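You operate a simulated robot arm through the tools that you are given. There is no shell and no other tool.

The job below is to be done with a simulated robot arm. You get a single attempt, and the scene is never put back.

## Task
Slacken the spare battery clamp knob, brush the lug clean, tighten it again.
Fine: knob slack first, tight again after the brushing; use the green-grip brush and put it back. What is to be rubbed or washed off counts as gone when no trace of it is left.

Only the result counts: the job must be done as asked and must still hold three seconds after the hand-in. Knocking over, shifting, dropping, spilling or breaking anything else fails it.

## Robot
A 7-joint arm with a two-finger gripper, fixed in place. Base frame: the origin is at the foot of the arm, x ahead of it, y to its left, z up; the work surface is at about z = 0.86. Lengths are in m, angles in degrees, forces in N, time in s.
With the tool pointing down near the work surface it reaches from about 0.34 to 0.72 m from the base axis. Its first joint turns from -66.0 to 66.0 degrees. Payload 2.45 kg.
The TCP is the grasp point between the finger pads, 0.026 m short of the fingertips. In the tool frame z runs along the fingers and y along their closing line. Largest opening 0.096 m; the body of the gripper starts 0.069 m behind the TCP.
Orientation is told as [roll, pitch, yaw] about the base's x, y, z axes, in that order, counted from this pose: with the fingers straight down and closing along the base's y, the tool's x points along the base's -x, its y along +y and its z along -z.

## Interface
- The arm moves only by the tool servo_tool. Its arguments are lists of equal length, an entry for each row: "dp": the shift along the base's x, y, z in units of 50 mm (1.0 is 50 mm), a list of three; "rotation": the turn, a rotation vector about the base's x, y, z in units of 4 degrees (1.0 is 4 degrees), a list of three; "hand": the opening, from 0 (shut) to 1 (fully open). In form: {"dp": [[x, y, z], ...], "rotation": [[wx, wy, wz], ...], "hand": [hand, ...]}. A call has 1 to 20 rows; each row shifts and turns the commanded pose from where the row before left it. A call with a number of a shift or a turn outside -1 to 1 is refused whole. Rows are played at 5 a second. More than 0.05 m and 8.6 degrees between two rows, or a gripper value outside its range, and nothing of the call is played. Where a pose cannot be reached the arm comes as near as it can. A force on the tool above 50 N (or 10 N above the force at the start of the call, whichever is more), or a blocked arm, ends the call early, and 0.2 s more pass. The fingers move at their own pace and stop on an object; they squeeze with about 32 N. The grip force told is the motor's: it shows also when the fingers shut on nothing. Time passes only in rows, and 0.2 s behind the last, so rows that do not move let the fingers close. It gives the time, the measured TCP pose, the force on the tool (base axes), the opening and the grip force at its end, in the units of the frame above (readings bear some noise), with the torque about the TCP (base axes, N m) and any sound that the robot's microphone picked up.
- Cameras (640 x 400 px; columns grow to the right, rows downward): "scene" is fixed at [0.1397, -0.3727, 1.4393]; the picture's right is [0.94, -0.33, 0.00], its down [-0.14, -0.41, -0.90] and it looks along [0.30, 0.85, -0.44] (base axes); focal length 231 px, centre (320, 200). "wrist" rides on the gripper at [0.082, 0.003, -0.098] in the tool frame; the picture's right is [-0.04, 1.00, 0.00], its down [-0.73, -0.03, -0.68] and it looks along [-0.68, -0.03, 0.73] (tool axes); focal length 256 px, centre (320, 200). There is no depth. A picture from a camera that has moved, and an enlarged one, comes with that camera's place and axes in the base frame and with its lens.
- capture(camera): a new picture of that camera. No time passes.
- inspect(camera, box): a new picture of the part [left, top, right, bottom] of that camera's present view, enlarged. No time passes.
- sign_off(): hands the job in; it is judged then, once.

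Nothing tells you positions but the pictures and the camera data. Unless the task says otherwise, let go and move clear before handing in.

The tools are called after ">>>" by a JSON object that holds its "fn" and its "kwargs". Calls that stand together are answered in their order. servo_tool: Moves the arm, as the interface text tells. Its arguments: {"type":"object","properties":{"dp":{"type":"array","items":{"type":"array","items":{"type":"number"}}},"rotation":{"type":"array","items":{"type":"array","items":{"type":"number"}}},"hand":{"type":"array","items":{"type":"number"}}},"required":["dp","rotation","hand"]} The other tools are called the same way: capture (camera) takes a picture; inspect (camera, box) takes an enlarged picture of a part of a camera's view; sign_off () hands the job in.

At the start:

```text
t: 0.0
ee_pos: [0.4313, -0.1018, 1.3207]
tool_rot: [0.0, 0.0, 0.1]
force: [0.3, -0.4, 0.0]
moment: [0.02, 0.0, -0.01]
opening: 0.0962
finger_force: 0.1
```

scene: 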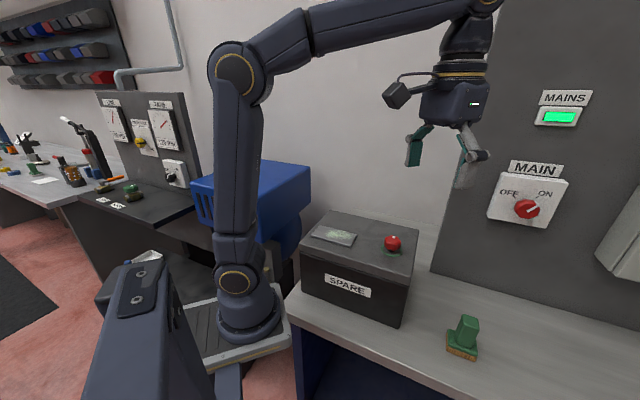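
wrist: 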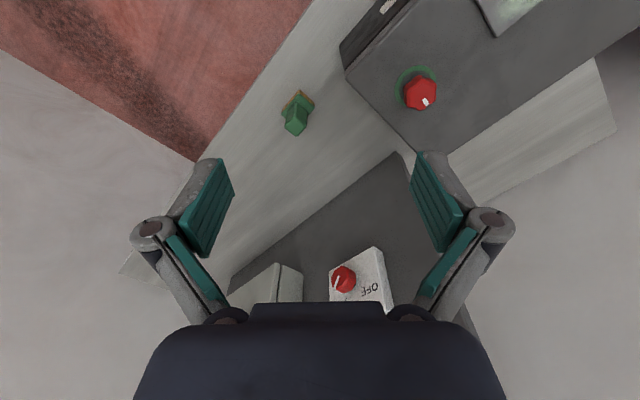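

I see a battery box labelled SPARE with a red knob on top, and a green-grip brush standing on the bench to its right. I'll enlarge the views to locate the knob, lug and brush before moving.

>>> {"fn": "inspect", "kwargs": {"camera": "scene", "box": [290, 190, 490, 370]}}

>>> {"fn": "inspect", "kwargs": {"camera": "scene", "box": [360, 220, 430, 265]}}

>>> {"fn": "inspect", "kwargs": {"camera": "wrist", "box": [260, 0, 560, 170]}}

>>> {"fn": "inspect", "kwargs": {"camera": "scene", "box": [430, 300, 500, 370]}}

```text
2.22 times, centred on (390, 280) of scene
camera zoom: at [0.1397, -0.3727, 1.4393], right [0.94, -0.33, 0.0], down [-0.14, -0.41, -0.9], along [0.3, 0.85, -0.44], focal length 513 px, centre (164, 22)
```

zoom: 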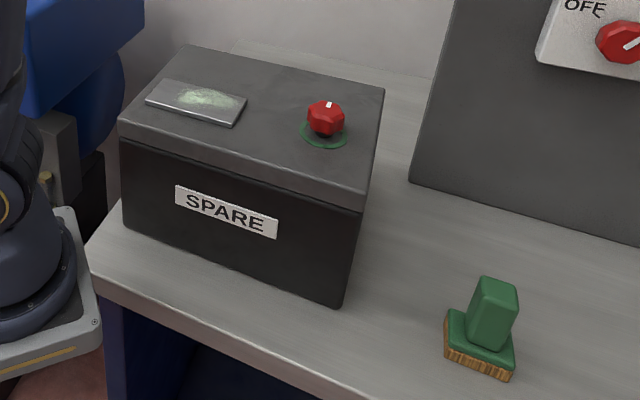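

```text
8.89 times, centred on (395, 242) of scene
camera zoom: at [0.1397, -0.3727, 1.4393], right [0.94, -0.33, 0.0], down [-0.14, -0.41, -0.9], along [0.3, 0.85, -0.44], focal length 2053 px, centre (-347, -178)
```

zoom: 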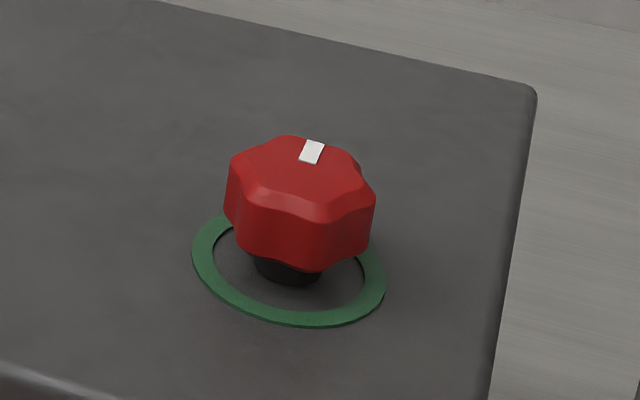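

```text
2.13 times, centred on (410, 85) of wrist
camera zoom: at [0.3492, -0.0989, 1.4193], right [0.04, 1.0, 0.0], down [0.73, -0.03, 0.68], along [0.68, -0.03, -0.73], focal length 546 px, centre (128, 445)
```

zoom: 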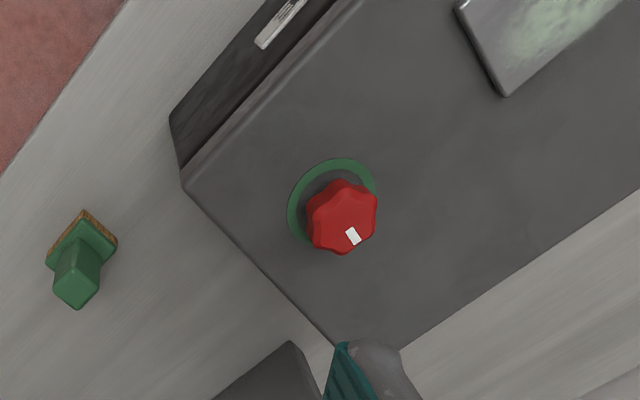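

```text
5.71 times, centred on (465, 335) of scene
camera zoom: at [0.1397, -0.3727, 1.4393], right [0.94, -0.33, 0.0], down [-0.14, -0.41, -0.9], along [0.3, 0.85, -0.44], focal length 1320 px, centre (-509, -571)
```

zoom: 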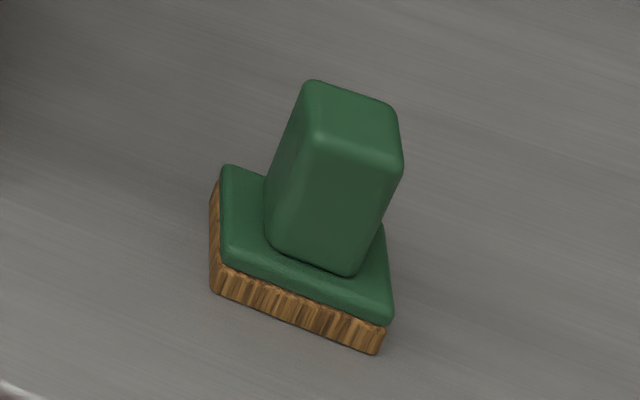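

The brush stands at about (0.575, -0.155), the red knob is at about (0.48, 0.03, 1.075), and the lug plate with the green crust is near (0.37, 0.15, 1.05). I'll move above the knob for a closer look.

>>> {"fn": "servo_tool", "kwargs": {"dp": [[0.25, 0.65, -0.5], [0.25, 0.65, -0.5], [0.25, 0.65, -0.5], [0.25, 0.65, -0.5], [0, 0, 0]], "rotation": [[0, 0, 0], [0, 0, 0], [0, 0, 0], [0, 0, 0], [0, 0, 0]], "hand": [1, 1, 1, 1, 1]}}

>>> {"fn": "capture", "kwargs": {"camera": "wrist"}}

>>> {"fn": "capture", "kwargs": {"camera": "scene"}}

```text
t: 1.2
ee_pos: [0.483, 0.0279, 1.2169]
tool_rot: [0.0, 0.0, 0.0]
force: [0.6, 1.0, 0.2]
moment: [0.0, -0.03, 0.0]
opening: 0.0958
finger_force: 0.0
```

```text
taken
camera wrist: at [0.4009, 0.0305, 1.3171], right [0.04, 1.0, 0.0], down [0.73, -0.03, 0.68], along [0.68, -0.03, -0.73], focal length 256 px, centre (320, 200)
```

wrist: 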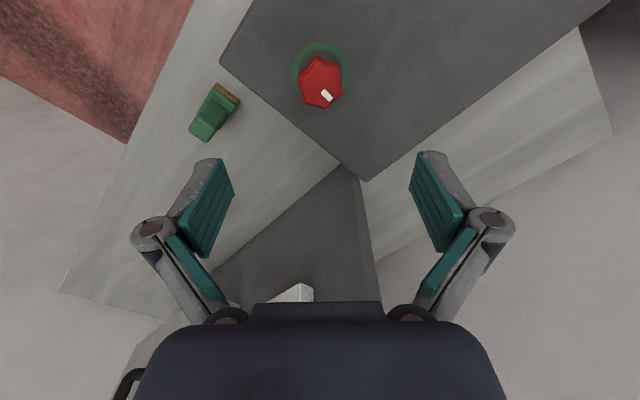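

```text
taken
```

scene: 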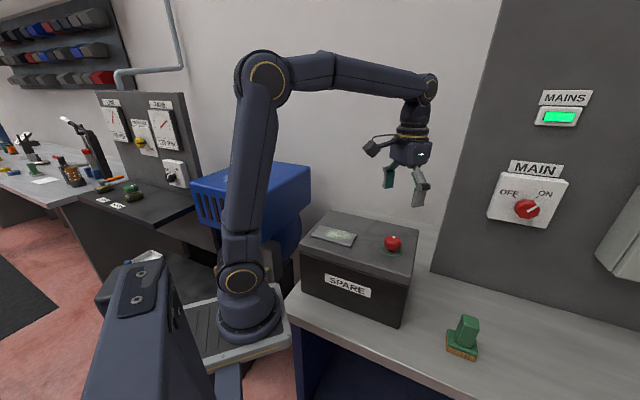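

>>> {"fn": "inspect", "kwargs": {"camera": "wrist", "box": [270, 20, 380, 130]}}

>>> {"fn": "inspect", "kwargs": {"camera": "wrist", "box": [170, 60, 270, 160]}}

>>> {"fn": "inspect", "kwargs": {"camera": "scene", "box": [300, 205, 380, 265]}}

>>> {"fn": "inspect", "kwargs": {"camera": "scene", "box": [85, 80, 205, 220]}}

>>> {"fn": "inspect", "kwargs": {"camera": "scene", "box": [480, 70, 640, 240]}}

```text
3.64 times, centred on (325, 75) of wrist
camera zoom: at [0.4009, 0.0305, 1.3171], right [0.04, 1.0, 0.0], down [0.73, -0.03, 0.68], along [0.68, -0.03, -0.73], focal length 931 px, centre (302, 654)
```

zoom: 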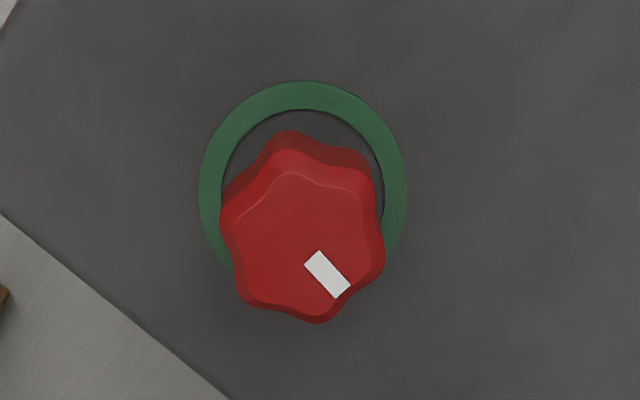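

```text
4.00 times, centred on (220, 110) of wrist
camera zoom: at [0.4009, 0.0305, 1.3171], right [0.04, 1.0, 0.0], down [0.73, -0.03, 0.68], along [0.68, -0.03, -0.73], focal length 1024 px, centre (720, 560)
```

zoom: 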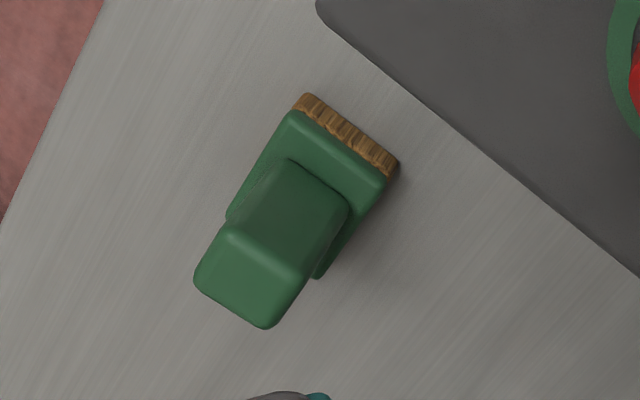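

```text
6.67 times, centred on (340, 235) of scene
camera zoom: at [0.1397, -0.3727, 1.4393], right [0.94, -0.33, 0.0], down [-0.14, -0.41, -0.9], along [0.3, 0.85, -0.44], focal length 1539 px, centre (187, -33)
```

zoom: 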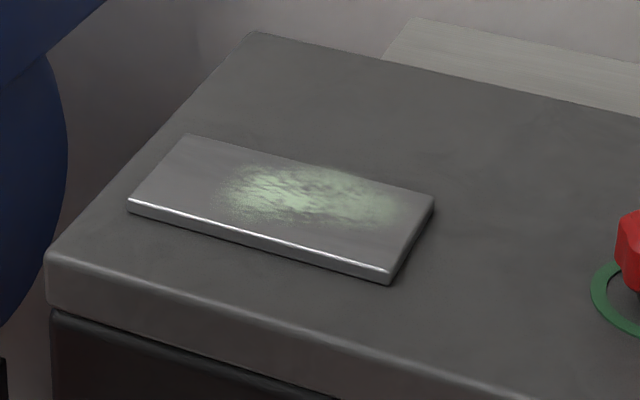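

```text
2.86 times, centred on (145, 150) of scene
camera zoom: at [0.1397, -0.3727, 1.4393], right [0.94, -0.33, 0.0], down [-0.14, -0.41, -0.9], along [0.3, 0.85, -0.44], focal length 660 px, centre (820, 343)
```

zoom: 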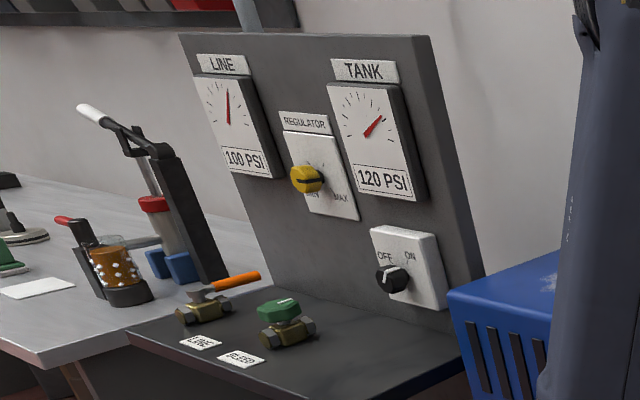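

```text
2.35 times, centred on (560, 155) of scene
camera zoom: at [0.1397, -0.3727, 1.4393], right [0.94, -0.33, 0.0], down [-0.14, -0.41, -0.9], along [0.3, 0.85, -0.44], focal length 543 px, centre (-245, 306)
```

zoom: 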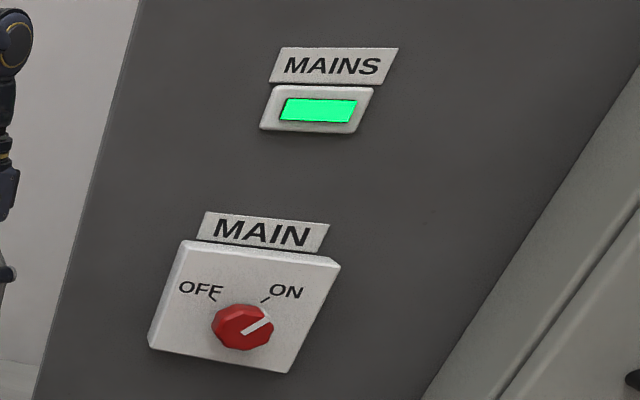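

The knob's white mark points at roughly 45° from base x (along the battery side), the knob is about 41 mm wide with its top near z 1.08, and the battery top is near 1.04. I'll rotate the gripper to line up with the knob's flats and descend a bit above it.

>>> {"fn": "servo_tool", "kwargs": {"dp": [[0, 0, -0.13], [0, 0, -0.13], [0, 0, -0.13], [0, 0, -0.13], [0, 0, -0.13], [0, 0, -0.13], [0, 0, -0.13], [0, 0, -0.13], [0, 0, -0.13], [0, 0, -0.13], [0, 0, -0.13], [0, 0, -0.13], [0, 0, 0]], "rotation": [[0, 0, -0.958], [0, 0, -0.958], [0, 0, -0.958], [0, 0, -0.958], [0, 0, -0.958], [0, 0, -0.958], [0, 0, -0.958], [0, 0, -0.958], [0, 0, -0.958], [0, 0, -0.958], [0, 0, -0.958], [0, 0, -0.958], [0, 0, 0]], "hand": [1, 1, 1, 1, 1, 1, 1, 1, 1, 1, 1, 1, 1]}}

>>> {"fn": "capture", "kwargs": {"camera": "wrist"}}

>>> {"fn": "inspect", "kwargs": {"camera": "scene", "box": [340, 160, 460, 280]}}

```text
t: 4.0
ee_pos: [0.4823, 0.0294, 1.1412]
tool_rot: [0.0, 0.0, -46.0]
force: [-0.2, 0.0, -0.4]
moment: [0.01, -0.03, -0.02]
opening: 0.0959
finger_force: 0.0
```

```text
taken
camera wrist: at [0.4277, 0.0904, 1.2404], right [0.75, 0.66, 0.0], down [0.49, -0.55, 0.68], along [0.45, -0.51, -0.73], focal length 256 px, centre (320, 200)
```

wrist: 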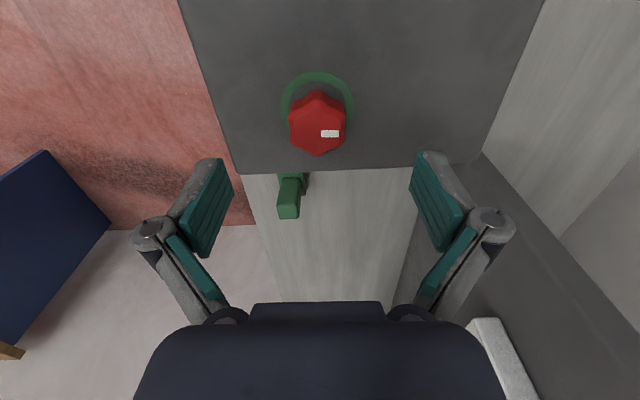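

```text
3.33 times, centred on (400, 220) of scene
camera zoom: at [0.1397, -0.3727, 1.4393], right [0.94, -0.33, 0.0], down [-0.14, -0.41, -0.9], along [0.3, 0.85, -0.44], focal length 770 px, centre (53, 133)
```

zoom: 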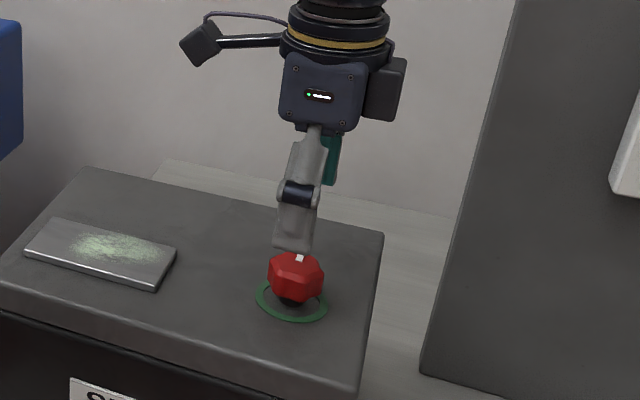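

>>> {"fn": "inspect", "kwargs": {"camera": "wrist", "box": [260, 60, 380, 180]}}

```text
3.33 times, centred on (320, 120) of wrist
camera zoom: at [0.4277, 0.0904, 1.2404], right [0.75, 0.66, 0.0], down [0.49, -0.55, 0.68], along [0.45, -0.51, -0.73], focal length 853 px, centre (320, 467)
```

zoom: 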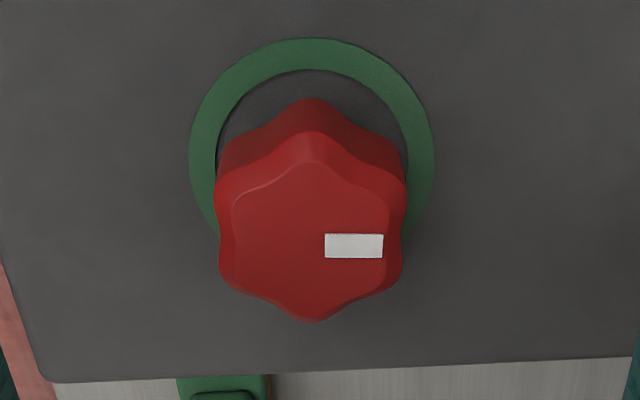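

The gripper's closing line now matches the knob mark, and the knob sits about 3 mm off in y. I'll shift slightly and descend around the knob without touching the battery top, then close.

>>> {"fn": "servo_tool", "kwargs": {"dp": [[0, -0.06, -0.25], [0, 0, -0.3], [0, 0, -0.3], [0, 0, -0.3], [0, 0, -0.19], [0, 0, 0]], "rotation": [[0, 0, 0], [0, 0, 0], [0, 0, 0], [0, 0, 0], [0, 0, 0], [0, 0, 0]], "hand": [1, 1, 1, 1, 1, 1]}}

>>> {"fn": "capture", "kwargs": {"camera": "wrist"}}

>>> {"fn": "inspect", "kwargs": {"camera": "scene", "box": [340, 180, 440, 280]}}

```text
t: 5.4
ee_pos: [0.4811, 0.0275, 1.0735]
tool_rot: [-0.1, 0.0, -46.0]
force: [-0.4, 0.0, 0.2]
moment: [0.03, 0.01, 0.0]
opening: 0.0958
finger_force: 0.0
```

```text
taken
camera wrist: at [0.4263, 0.088, 1.1734], right [0.75, 0.67, 0.0], down [0.49, -0.55, 0.68], along [0.45, -0.51, -0.73], focal length 256 px, centre (320, 200)
```

wrist: 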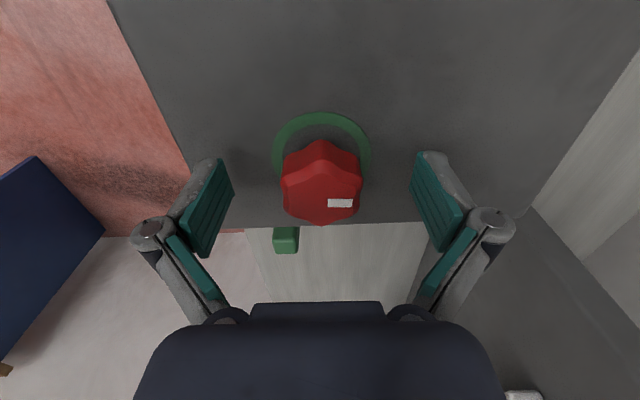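

```text
4.00 times, centred on (390, 230) of scene
camera zoom: at [0.1397, -0.3727, 1.4393], right [0.94, -0.33, 0.0], down [-0.14, -0.41, -0.9], along [0.3, 0.85, -0.44], focal length 924 px, centre (40, 80)
```

zoom: 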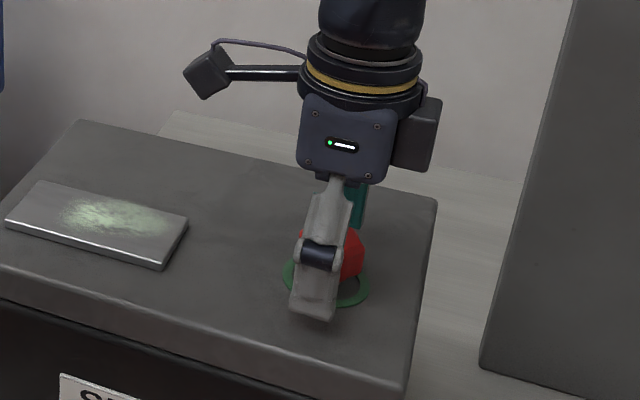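

The knob is centred between the fingers. I close on it.

>>> {"fn": "servo_tool", "kwargs": {"dp": [[0, 0, 0], [0, 0, 0], [0, 0, 0], [0, 0, 0], [0, 0, 0], [0, 0, 0], [0, 0, 0]], "rotation": [[0, 0, 0], [0, 0, 0], [0, 0, 0], [0, 0, 0], [0, 0, 0], [0, 0, 0], [0, 0, 0]], "hand": [0, 0, 0, 0, 0, 0, 0]}}

>>> {"fn": "capture", "kwargs": {"camera": "wrist"}}

```text
t: 7.0
ee_pos: [0.4822, 0.0273, 1.076]
tool_rot: [0.2, -0.1, -46.0]
force: [3.7, 2.7, 29.1]
moment: [-0.31, 0.69, 0.12]
opening: 0.0398
finger_force: 45.3
```

```text
taken
camera wrist: at [0.4265, 0.0882, 1.1745], right [0.75, 0.67, 0.0], down [0.49, -0.55, 0.68], along [0.46, -0.51, -0.73], focal length 256 px, centre (320, 200)
```

wrist: 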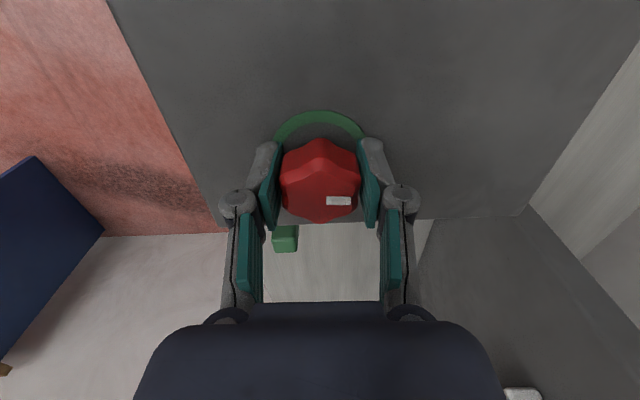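

The grip holds at 40 mm, but there's about 29 N upward on the tool, so the tips touch the battery top as they close. I'll ease the commanded height up a few mm to unload it.

>>> {"fn": "servo_tool", "kwargs": {"dp": [[0, 0, 0.06], [0, 0, 0]], "rotation": [[0, 0, 0], [0, 0, 0]], "hand": [0, 0]}}

```text
t: 7.6
ee_pos: [0.4816, 0.028, 1.0771]
tool_rot: [-0.1, 0.0, -46.0]
force: [18.3, 2.8, -16.4]
moment: [-0.44, -0.67, 0.11]
opening: 0.0403
finger_force: 45.1
```

>>> {"fn": "servo_tool", "kwargs": {"dp": [[0, 0, -0.02], [0, 0, 0]], "rotation": [[0, 0, 0], [0, 0, 0]], "hand": [0, 0]}}

```text
t: 8.2
ee_pos: [0.481, 0.027, 1.075]
tool_rot: [0.0, 0.0, -46.0]
force: [18.2, 6.9, -13.6]
moment: [0.19, 0.09, 0.06]
opening: 0.0403
finger_force: 44.7
```

>>> {"fn": "servo_tool", "kwargs": {"dp": [[0.02, 0.01, -0.015], [0, 0, 0]], "rotation": [[0, 0, 0], [0, 0, 0]], "hand": [0, 0]}}

```text
t: 8.8
ee_pos: [0.4799, 0.0278, 1.0743]
tool_rot: [-0.2, 0.1, -46.0]
force: [2.9, 6.5, -3.8]
moment: [-0.08, -0.22, 0.06]
opening: 0.0402
finger_force: 45.3
```

Forces are low now. I start slackening: turn counter-clockwise (seen from above) in small steps and watch the torque.

>>> {"fn": "servo_tool", "kwargs": {"dp": [[0, 0, 0], [0, 0, 0], [0, 0, 0], [0, 0, 0], [0, 0, 0]], "rotation": [[0, 0, 0.5], [0, 0, 0.5], [0, 0, 0.5], [0, 0, 0.5], [0, 0, 0.5]], "hand": [0, 0, 0, 0, 0]}}

>>> {"fn": "capture", "kwargs": {"camera": "wrist"}}

```text
t: 10.0
ee_pos: [0.4807, 0.028, 1.0754]
tool_rot: [0.1, 0.1, -35.9]
force: [-1.8, 24.4, 0.1]
moment: [0.2, 0.53, -0.02]
opening: 0.0401
finger_force: 44.8
```

```text
taken
camera wrist: at [0.4172, 0.0775, 1.1752], right [0.62, 0.79, 0.0], down [0.58, -0.46, 0.68], along [0.53, -0.42, -0.74], focal length 256 px, centre (320, 200)
```

wrist: 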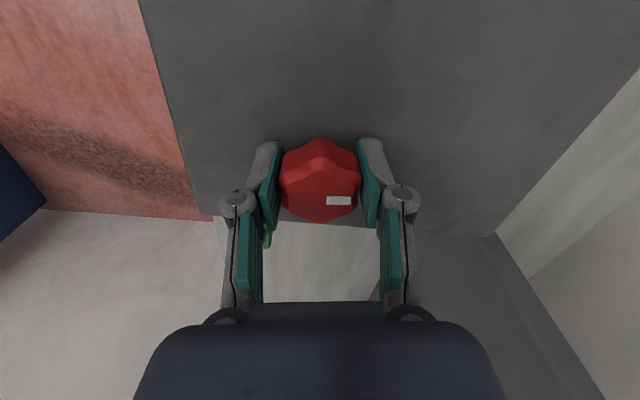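

The knob follows the gripper, and the green ring has vanished from view—maybe it shows the tight state. Let me look closely.

>>> {"fn": "inspect", "kwargs": {"camera": "wrist", "box": [240, 90, 400, 230]}}

>>> {"fn": "inspect", "kwargs": {"camera": "scene", "box": [350, 200, 430, 280]}}

```text
2.86 times, centred on (320, 160) of wrist
camera zoom: at [0.4172, 0.0775, 1.1752], right [0.62, 0.79, 0.0], down [0.58, -0.46, 0.68], along [0.53, -0.42, -0.74], focal length 731 px, centre (320, 314)
```

zoom: 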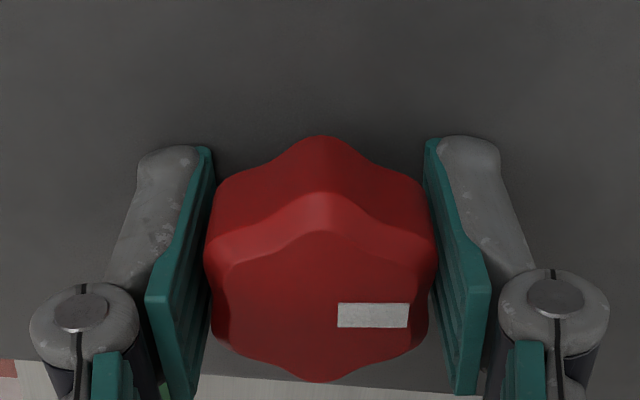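

```text
5.00 times, centred on (390, 240) of scene
camera zoom: at [0.1397, -0.3719, 1.4396], right [0.94, -0.33, 0.0], down [-0.14, -0.42, -0.9], along [0.3, 0.85, -0.44], focal length 1155 px, centre (-30, 0)
```

zoom: 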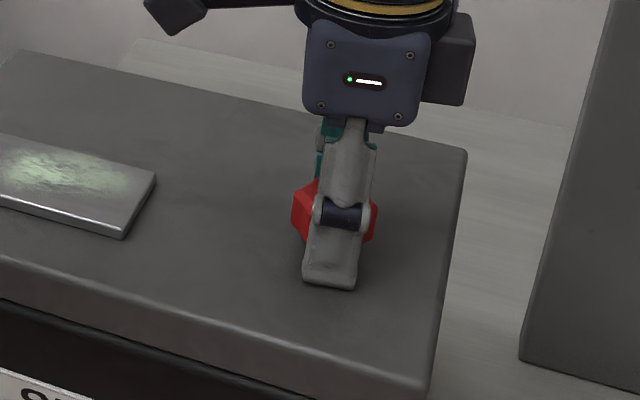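

The green ring vanished once the knob left its tight position, so it works as a tight tell-tale. I'll keep turning, with a slight y correction to relieve side force.

>>> {"fn": "servo_tool", "kwargs": {"dp": [[0, 0.02, 0], [0, 0, 0], [0, 0, 0], [0, 0, 0], [0, 0, 0], [0, 0, 0]], "rotation": [[0, 0, 0.5], [0, 0, 0.7], [0, 0, 0.7], [0, 0, 0.7], [0, 0, 0.7], [0, 0, 0.7]], "hand": [0, 0, 0, 0, 0, 0]}}

>>> {"fn": "inspect", "kwargs": {"camera": "wrist", "box": [240, 90, 400, 230]}}

```text
t: 11.4
ee_pos: [0.4815, 0.0286, 1.0761]
tool_rot: [0.0, 0.1, -19.8]
force: [-5.8, 22.6, 0.8]
moment: [0.09, -0.31, 0.01]
opening: 0.0399
finger_force: 45.0
```

```text
2.86 times, centred on (320, 160) of wrist
camera zoom: at [0.4059, 0.0582, 1.1753], right [0.38, 0.93, 0.0], down [0.68, -0.28, 0.68], along [0.63, -0.26, -0.73], focal length 731 px, centre (320, 314)
```

zoom: 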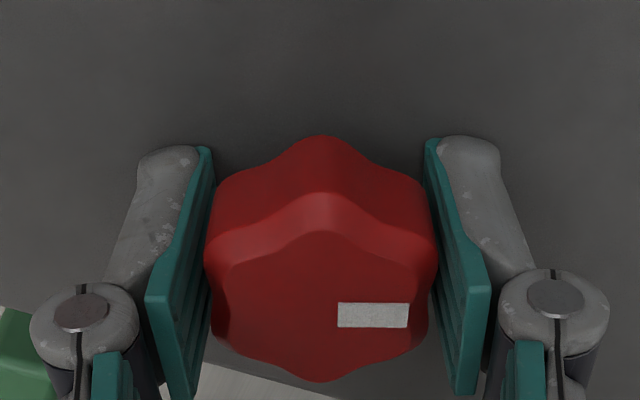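

>>> {"fn": "servo_tool", "kwargs": {"dp": [[0, 0.02, 0], [0, 0, 0], [0, 0, 0], [0, 0, 0], [0, 0, 0], [0, 0, 0], [0, 0, 0]], "rotation": [[0, 0, 0.7], [0, 0, 0.7], [0, 0, 0.7], [0, 0, 0.7], [0, 0, 0.7], [0, 0, 0.7], [0, 0, 0.7]], "hand": [0, 0, 0, 0, 0, 0, 0]}}

>>> {"fn": "inspect", "kwargs": {"camera": "wrist", "box": [240, 90, 400, 230]}}

```text
t: 13.0
ee_pos: [0.4802, 0.0279, 1.0767]
tool_rot: [0.0, 0.2, -0.4]
force: [-14.3, 8.5, 2.1]
moment: [0.11, 0.37, -0.04]
opening: 0.0403
finger_force: 45.5
```

```text
2.86 times, centred on (320, 160) of wrist
camera zoom: at [0.4003, 0.0315, 1.1757], right [0.05, 1.0, 0.0], down [0.73, -0.03, 0.68], along [0.68, -0.03, -0.74], focal length 731 px, centre (320, 314)
```

zoom: 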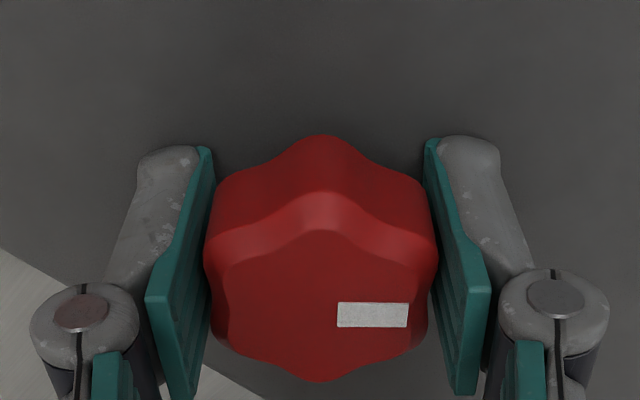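

>>> {"fn": "servo_tool", "kwargs": {"dp": [[-0.02, 0, 0], [0, 0, 0], [0, 0, 0], [0, 0, 0], [0, 0, 0], [0, 0, 0], [0, 0, 0]], "rotation": [[0, 0, 0.7], [0, 0, 0.7], [0, 0, 0.7], [0, 0, 0.7], [0, 0, 0.7], [0, 0, 0.7], [0, 0, 0.7]], "hand": [0, 0, 0, 0, 0, 0, 0]}}

>>> {"fn": "inspect", "kwargs": {"camera": "wrist", "box": [240, 90, 400, 230]}}

>>> {"fn": "capture", "kwargs": {"camera": "scene"}}

```text
t: 14.6
ee_pos: [0.4821, 0.0272, 1.0764]
tool_rot: [-0.1, -0.1, 19.3]
force: [1.3, 5.4, -3.8]
moment: [0.27, -0.3, 0.02]
opening: 0.04
finger_force: 45.2
```

```text
2.86 times, centred on (320, 160) of wrist
camera zoom: at [0.4034, 0.0042, 1.176], right [-0.29, 0.96, 0.0], down [0.7, 0.21, 0.68], along [0.65, 0.2, -0.73], focal length 731 px, centre (320, 314)
```

zoom: 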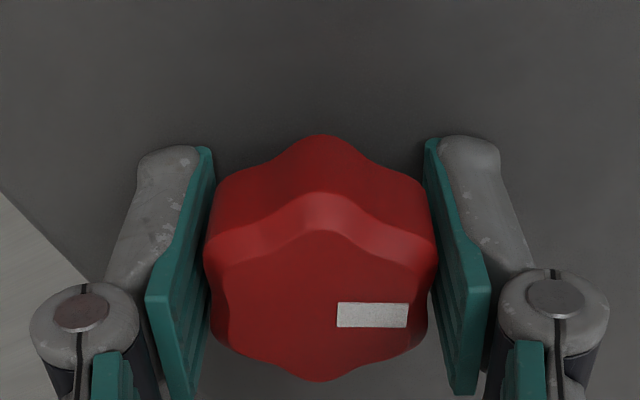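

```text
taken
```

scene: 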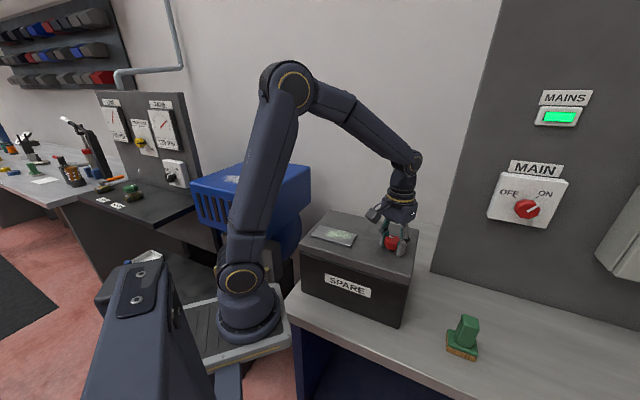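

>>> {"fn": "servo_tool", "kwargs": {"dp": [[0, 0, 0], [0, 0, 0], [0, 0, 0], [0, 0, 0], [0, 0, 0], [0, 0, 0], [0, 0, 0], [0, 0, 0]], "rotation": [[0, 0, 0.7], [0, 0, 0.7], [0, 0, 0.7], [0, 0, 0.7], [0, 0, 0.7], [0, 0, 0.7], [0, 0, 0.7], [0, 0, 0.7]], "hand": [0, 0, 0, 0, 0, 0, 0, 0]}}

>>> {"fn": "inspect", "kwargs": {"camera": "wrist", "box": [240, 90, 400, 230]}}

```text
t: 16.4
ee_pos: [0.4817, 0.0292, 1.0758]
tool_rot: [-0.1, -0.2, 41.7]
force: [4.6, 9.3, 14.7]
moment: [-0.05, 0.09, -0.04]
opening: 0.0399
finger_force: 45.0
```

```text
2.86 times, centred on (320, 160) of wrist
camera zoom: at [0.4181, -0.0239, 1.1756], right [-0.64, 0.77, 0.0], down [0.56, 0.47, 0.68], along [0.53, 0.43, -0.73], focal length 731 px, centre (320, 314)
```

zoom: 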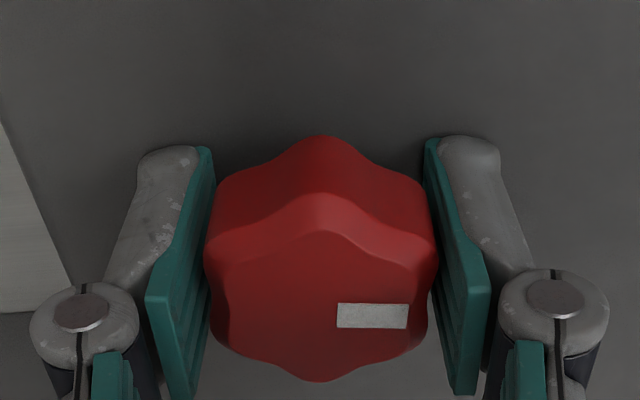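

>>> {"fn": "servo_tool", "kwargs": {"dp": [[0, 0, 0], [0, 0, 0], [0, 0, 0], [0, 0, 0], [0, 0, 0], [0, 0, 0], [0, 0, 0], [0, 0, 0]], "rotation": [[0, 0, 0.7], [0, 0, 0.7], [0, 0, 0.7], [0, 0, 0.7], [0, 0, 0.7], [0, 0, 0.7], [0, 0, 0.7], [0, 0, 0.7]], "hand": [0, 0, 0, 0, 0, 0, 0, 0]}}

>>> {"fn": "inspect", "kwargs": {"camera": "wrist", "box": [240, 90, 400, 230]}}

```text
t: 18.2
ee_pos: [0.4808, 0.0284, 1.0771]
tool_rot: [0.0, 0.1, 64.1]
force: [-3.3, 12.0, 22.1]
moment: [0.19, -0.03, -0.04]
opening: 0.0402
finger_force: 45.0
```

```text
2.86 times, centred on (320, 160) of wrist
camera zoom: at [0.4427, -0.0438, 1.176], right [-0.88, 0.47, 0.0], down [0.35, 0.65, 0.68], along [0.32, 0.6, -0.73], focal length 731 px, centre (320, 314)
```

zoom: 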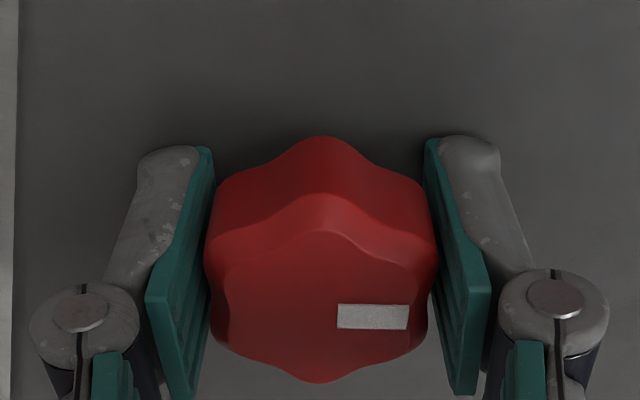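

>>> {"fn": "servo_tool", "kwargs": {"dp": [[0, 0.01, 0.02], [0, 0, 0], [0, 0, 0], [0, 0, 0], [0, 0, 0], [0, 0, 0], [0, 0, 0]], "rotation": [[0, 0, 0.7], [0, 0, 0.7], [0, 0, 0.7], [0, 0, 0.7], [0, 0, 0.7], [0, 0, 0.7], [0, 0, 0.7]], "hand": [0, 0, 0, 0, 0, 0, 0]}}

>>> {"fn": "inspect", "kwargs": {"camera": "wrist", "box": [240, 90, 400, 230]}}

>>> {"fn": "inspect", "kwargs": {"camera": "scene", "box": [300, 200, 430, 280]}}

```text
t: 19.8
ee_pos: [0.4801, 0.0284, 1.0781]
tool_rot: [0.0, -0.1, 83.7]
force: [3.7, 14.2, -0.8]
moment: [0.29, -0.36, 0.0]
opening: 0.0402
finger_force: 44.8
```

```text
2.86 times, centred on (320, 160) of wrist
camera zoom: at [0.4688, -0.0527, 1.1767], right [-0.99, 0.15, 0.0], down [0.11, 0.73, 0.68], along [0.1, 0.67, -0.73], focal length 731 px, centre (320, 314)
```

zoom: 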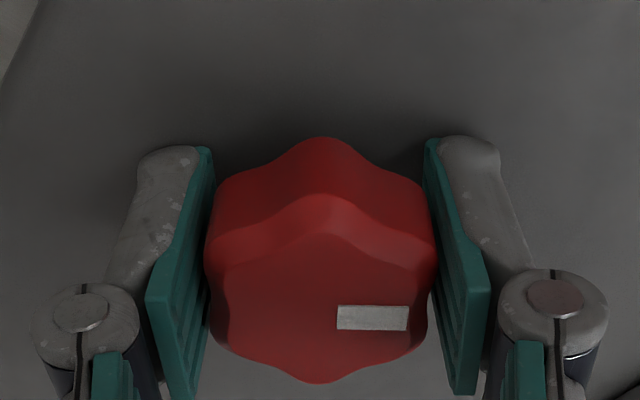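

```text
4.92 times, centred on (365, 240) of scene
camera zoom: at [0.1398, -0.3723, 1.4394], right [0.94, -0.33, 0.0], down [-0.14, -0.41, -0.9], along [0.3, 0.85, -0.44], focal length 1137 px, centre (98, 3)
```

zoom: 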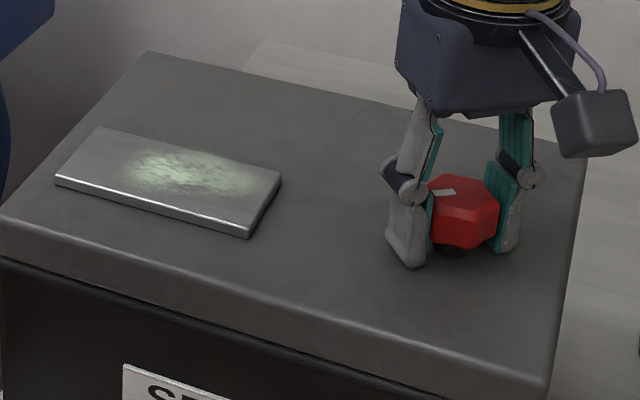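

The knob has turned about 130° counter-clockwise with no stop and the ring off, so it is clearly slack. I'll release, rise clear, and go look at the brush.

>>> {"fn": "servo_tool", "kwargs": {"dp": [[0, 0, 0], [0, 0, 0], [0, 0, 0], [0, 0, 0], [0, 0, 0.5], [0, 0, 0.8], [0, 0, 0.8], [0, 0, 0.8], [0, 0, 0]], "rotation": [[0, 0, 0], [0, 0, 0], [0, 0, 0], [0, 0, 0], [0, 0, 0], [0, 0, 0], [0, 0, 0], [0, 0, 0], [0, 0, 0]], "hand": [1, 1, 1, 1, 1, 1, 1, 1, 1]}}

>>> {"fn": "capture", "kwargs": {"camera": "wrist"}}

>>> {"fn": "inspect", "kwargs": {"camera": "scene", "box": [300, 200, 430, 280]}}

```text
t: 21.8
ee_pos: [0.4792, 0.0286, 1.2231]
tool_rot: [0.1, 0.0, 83.6]
force: [0.7, 0.0, -0.4]
moment: [0.02, -0.02, -0.01]
opening: 0.0959
finger_force: 0.0
```

```text
taken
camera wrist: at [0.4685, -0.0528, 1.3226], right [-0.99, 0.15, 0.0], down [0.11, 0.73, 0.68], along [0.1, 0.67, -0.73], focal length 256 px, centre (320, 200)
```

wrist: 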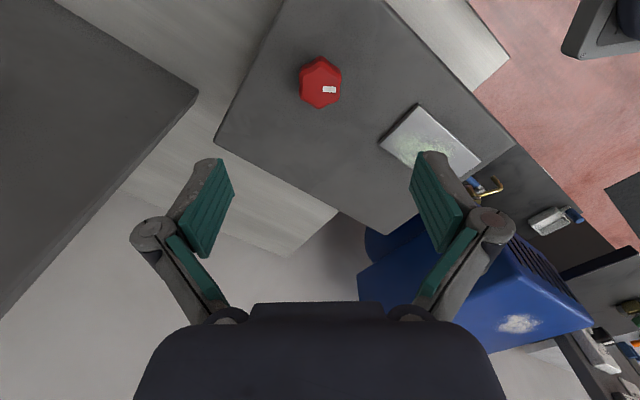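

```text
4.92 times, centred on (365, 240) of scene
camera zoom: at [0.1397, -0.3727, 1.4393], right [0.94, -0.33, 0.0], down [-0.14, -0.41, -0.9], along [0.3, 0.85, -0.44], focal length 1137 px, centre (98, 3)
```

zoom: 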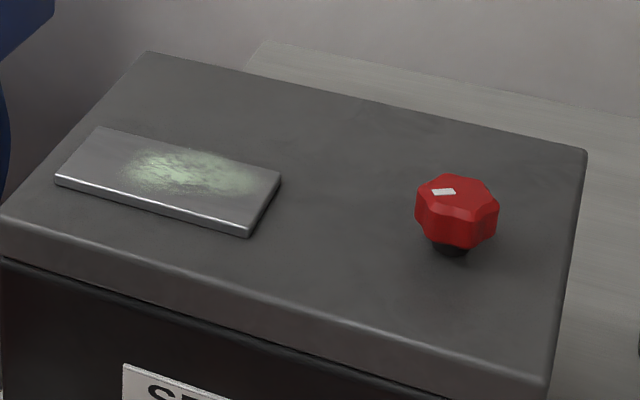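

The knob stays slack. Next I move over the brush, rotating the gripper to yaw ~54° so that it closes across the narrow side of the handle.

>>> {"fn": "servo_tool", "kwargs": {"dp": [[0.24, -0.45, 0], [0.24, -0.45, 0], [0.24, -0.45, 0], [0.24, -0.45, -0.4], [0.24, -0.45, -0.5], [0.24, -0.45, -0.5], [0.24, -0.45, -0.5], [0.24, -0.45, -0.5], [0, 0, 0]], "rotation": [[0, 0, -0.92], [0, 0, -0.92], [0, 0, -0.92], [0, 0, -0.92], [0, 0, -0.92], [0, 0, -0.92], [0, 0, -0.92], [0, 0, -0.92], [0, 0, 0]], "hand": [1, 1, 1, 1, 1, 1, 1, 1, 1]}}

>>> {"fn": "capture", "kwargs": {"camera": "wrist"}}

>>> {"fn": "capture", "kwargs": {"camera": "scene"}}

```text
t: 23.8
ee_pos: [0.5786, -0.1535, 1.1034]
tool_rot: [0.0, 0.1, 54.1]
force: [1.1, 0.4, 0.6]
moment: [-0.02, 0.04, 0.01]
opening: 0.0961
finger_force: 0.0
```

```text
taken
camera wrist: at [0.5286, -0.2177, 1.2029], right [-0.79, 0.62, 0.0], down [0.45, 0.58, 0.68], along [0.42, 0.53, -0.73], focal length 256 px, centre (320, 200)
```

wrist: 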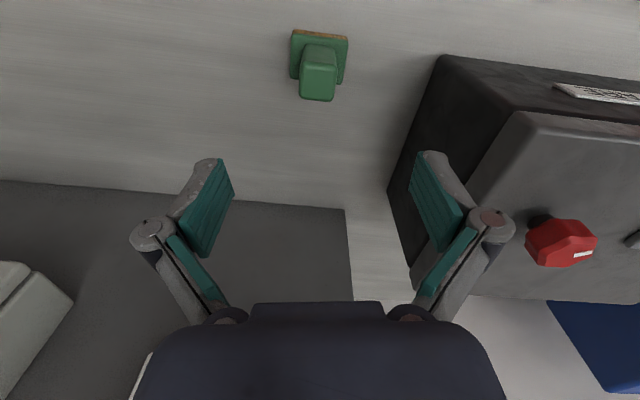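

```text
taken
```

scene: 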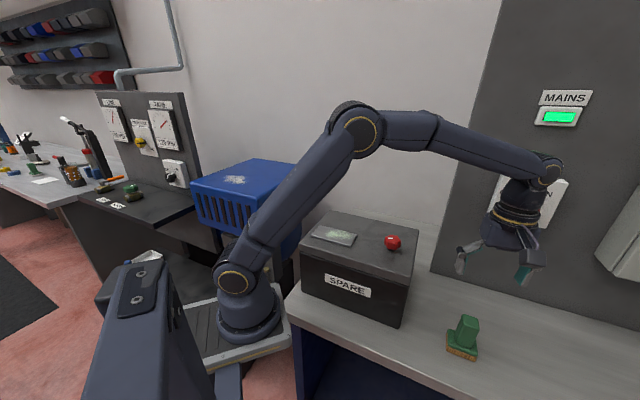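

>>> {"fn": "inspect", "kwargs": {"camera": "wrist", "box": [265, 10, 375, 120]}}

```text
3.64 times, centred on (320, 65) of wrist
camera zoom: at [0.5286, -0.2177, 1.2029], right [-0.79, 0.62, 0.0], down [0.45, 0.58, 0.68], along [0.42, 0.53, -0.73], focal length 931 px, centre (320, 691)
```

zoom: 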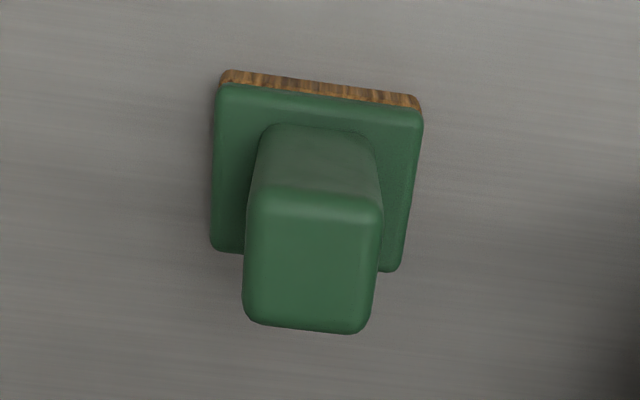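

The brush turns out to be aligned with the battery (45° frame), with its base about 60 mm wide, handle about 31×34 mm and handle top near z 0.96. I'll rotate to yaw 45°, centre, and lower partway to check.

>>> {"fn": "servo_tool", "kwargs": {"dp": [[0.01, -0.03, -0.45], [0.01, -0.03, -0.5], [0.01, -0.01, -0.5], [0, 0, 0]], "rotation": [[0, 0, -0.8], [0, 0, -0.8], [0, 0, -0.7], [0, 0, 0]], "hand": [1, 1, 1, 1]}}

>>> {"fn": "capture", "kwargs": {"camera": "wrist"}}

>>> {"fn": "inspect", "kwargs": {"camera": "wrist", "box": [250, 40, 390, 200]}}

```text
t: 24.8
ee_pos: [0.5794, -0.1537, 1.0324]
tool_rot: [0.0, 0.0, 44.9]
force: [0.2, 0.7, -0.2]
moment: [0.01, -0.03, 0.0]
opening: 0.096
finger_force: 0.0
```

```text
taken
camera wrist: at [0.5195, -0.2091, 1.1313], right [-0.68, 0.74, 0.0], down [0.54, 0.5, 0.68], along [0.5, 0.46, -0.73], focal length 256 px, centre (320, 200)
```

wrist: 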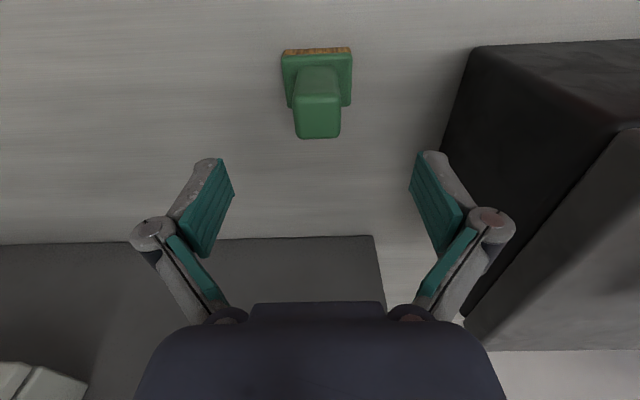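

```text
2.50 times, centred on (320, 120) of wrist
camera zoom: at [0.5195, -0.2091, 1.1313], right [-0.68, 0.74, 0.0], down [0.54, 0.5, 0.68], along [0.5, 0.46, -0.73], focal length 640 px, centre (320, 400)
```

zoom: 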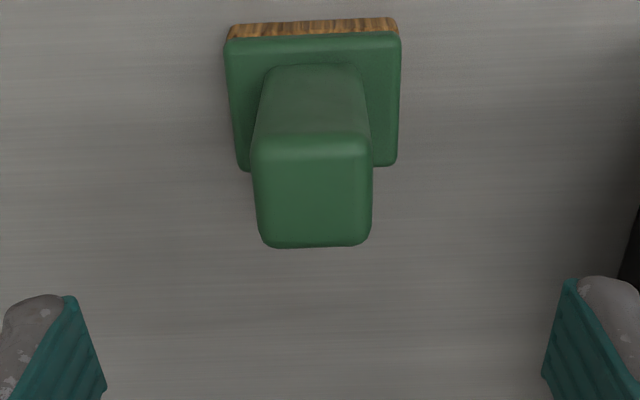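

The gripper is square to the brush and about 4 mm off in y. I'll correct and descend around the handle, stopping above the brush's base.

>>> {"fn": "servo_tool", "kwargs": {"dp": [[0, -0.075, 0], [0, 0, -0.4], [0, 0, -0.4], [0, 0, -0.4], [0, 0, -0.4], [0, 0, -0.4], [0, 0, 0]], "rotation": [[0, 0, 0], [0, 0, 0], [0, 0, 0], [0, 0, 0], [0, 0, 0], [0, 0, 0], [0, 0, 0]], "hand": [1, 1, 1, 1, 1, 1, 1]}}

>>> {"fn": "capture", "kwargs": {"camera": "wrist"}}

>>> {"fn": "inspect", "kwargs": {"camera": "scene", "box": [420, 260, 520, 370]}}

```text
t: 26.4
ee_pos: [0.5809, -0.1583, 0.9293]
tool_rot: [0.0, 0.0, 45.0]
force: [-0.1, -0.3, -0.5]
moment: [0.01, 0.03, 0.02]
opening: 0.096
finger_force: 0.1
```

```text
taken
camera wrist: at [0.5203, -0.2145, 1.029], right [-0.68, 0.74, 0.0], down [0.54, 0.5, 0.68], along [0.5, 0.46, -0.73], focal length 256 px, centre (320, 200)
```

wrist: 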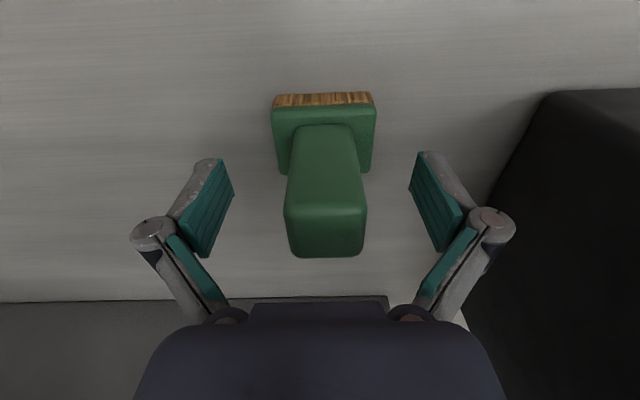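

```text
3.64 times, centred on (470, 315) of scene
camera zoom: at [0.1397, -0.3727, 1.4393], right [0.94, -0.33, 0.0], down [-0.14, -0.41, -0.9], along [0.3, 0.85, -0.44], focal length 840 px, centre (-226, -218)
```

zoom: 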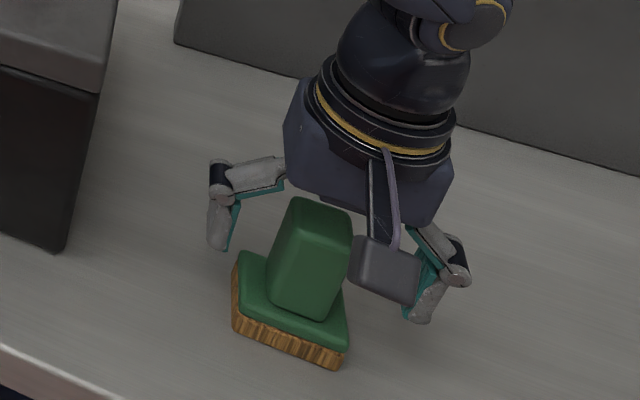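

The handle is well centred. I close the fingers on it.

>>> {"fn": "servo_tool", "kwargs": {"dp": [[0, 0, 0], [0, 0, 0], [0, 0, 0], [0, 0, 0], [0, 0, 0], [0, 0, 0], [0, 0, 0]], "rotation": [[0, 0, 0], [0, 0, 0], [0, 0, 0], [0, 0, 0], [0, 0, 0], [0, 0, 0], [0, 0, 0]], "hand": [0, 0, 0, 0, 0, 0, 0]}}

>>> {"fn": "capture", "kwargs": {"camera": "wrist"}}

>>> {"fn": "inspect", "kwargs": {"camera": "scene", "box": [420, 260, 520, 370]}}

```text
t: 28.0
ee_pos: [0.5797, -0.1593, 0.9295]
tool_rot: [0.0, 0.0, 45.0]
force: [0.7, 1.2, 1.5]
moment: [0.01, 0.0, -0.01]
opening: 0.0333
finger_force: 32.2
```

```text
taken
camera wrist: at [0.5203, -0.2144, 1.0293], right [-0.68, 0.73, 0.0], down [0.54, 0.5, 0.68], along [0.5, 0.46, -0.73], focal length 256 px, centre (320, 200)
```

wrist: 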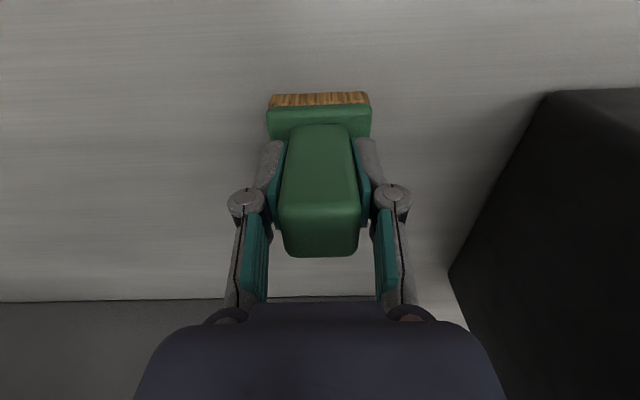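

```text
3.64 times, centred on (470, 315) of scene
camera zoom: at [0.1397, -0.3727, 1.4393], right [0.94, -0.33, 0.0], down [-0.14, -0.41, -0.9], along [0.3, 0.85, -0.44], focal length 840 px, centre (-226, -218)
```

zoom: 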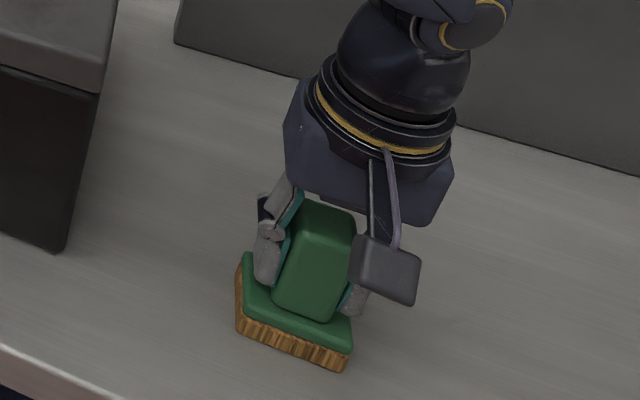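

The brush is gripped at 33 mm. I lift it straight up 0.3 m and carry it over the lug plate, keeping well above the knob.

>>> {"fn": "servo_tool", "kwargs": {"dp": [[0, 0, 0.4], [0, 0, 0.75], [0, 0, 0.75], [0, 0, 0.8], [0, 0, 0.8], [0, 0, 0.8], [0, 0, 0.85], [0, 0, 0.85], [0, 0, 0]], "rotation": [[0, 0, 0], [0, 0, 0], [0, 0, 0], [0, 0, 0], [0, 0, 0], [0, 0, 0], [0, 0, 0], [0, 0, 0], [0, 0, 0]], "hand": [0, 0, 0, 0, 0, 0, 0, 0, 0]}}

>>> {"fn": "capture", "kwargs": {"camera": "wrist"}}

>>> {"fn": "inspect", "kwargs": {"camera": "scene", "box": [420, 120, 600, 360]}}

```text
t: 30.0
ee_pos: [0.5777, -0.1584, 1.2276]
tool_rot: [0.0, 0.1, 45.0]
force: [-1.4, 0.0, -2.1]
moment: [-0.01, 0.0, 0.03]
opening: 0.0333
finger_force: 32.1
```

```text
taken
camera wrist: at [0.5179, -0.2148, 1.3271], right [-0.68, 0.73, 0.0], down [0.54, 0.5, 0.68], along [0.5, 0.46, -0.73], focal length 256 px, centre (320, 200)
```

wrist: 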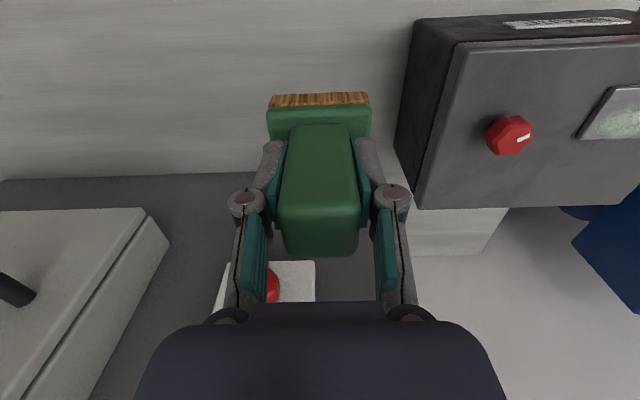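

```text
1.67 times, centred on (510, 240) of scene
camera zoom: at [0.1397, -0.3727, 1.4393], right [0.94, -0.33, 0.0], down [-0.14, -0.41, -0.9], along [0.3, 0.85, -0.44], focal length 385 px, centre (3, 133)
```

zoom: 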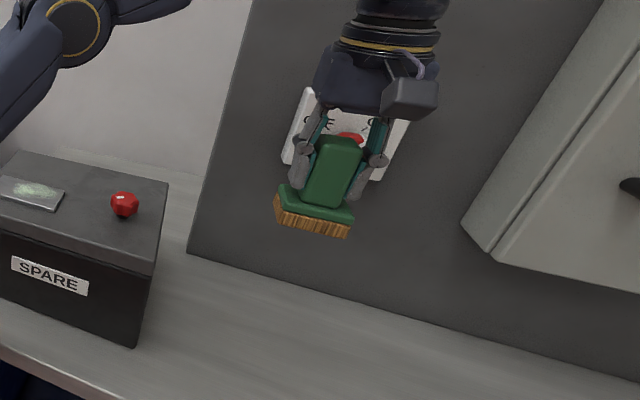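

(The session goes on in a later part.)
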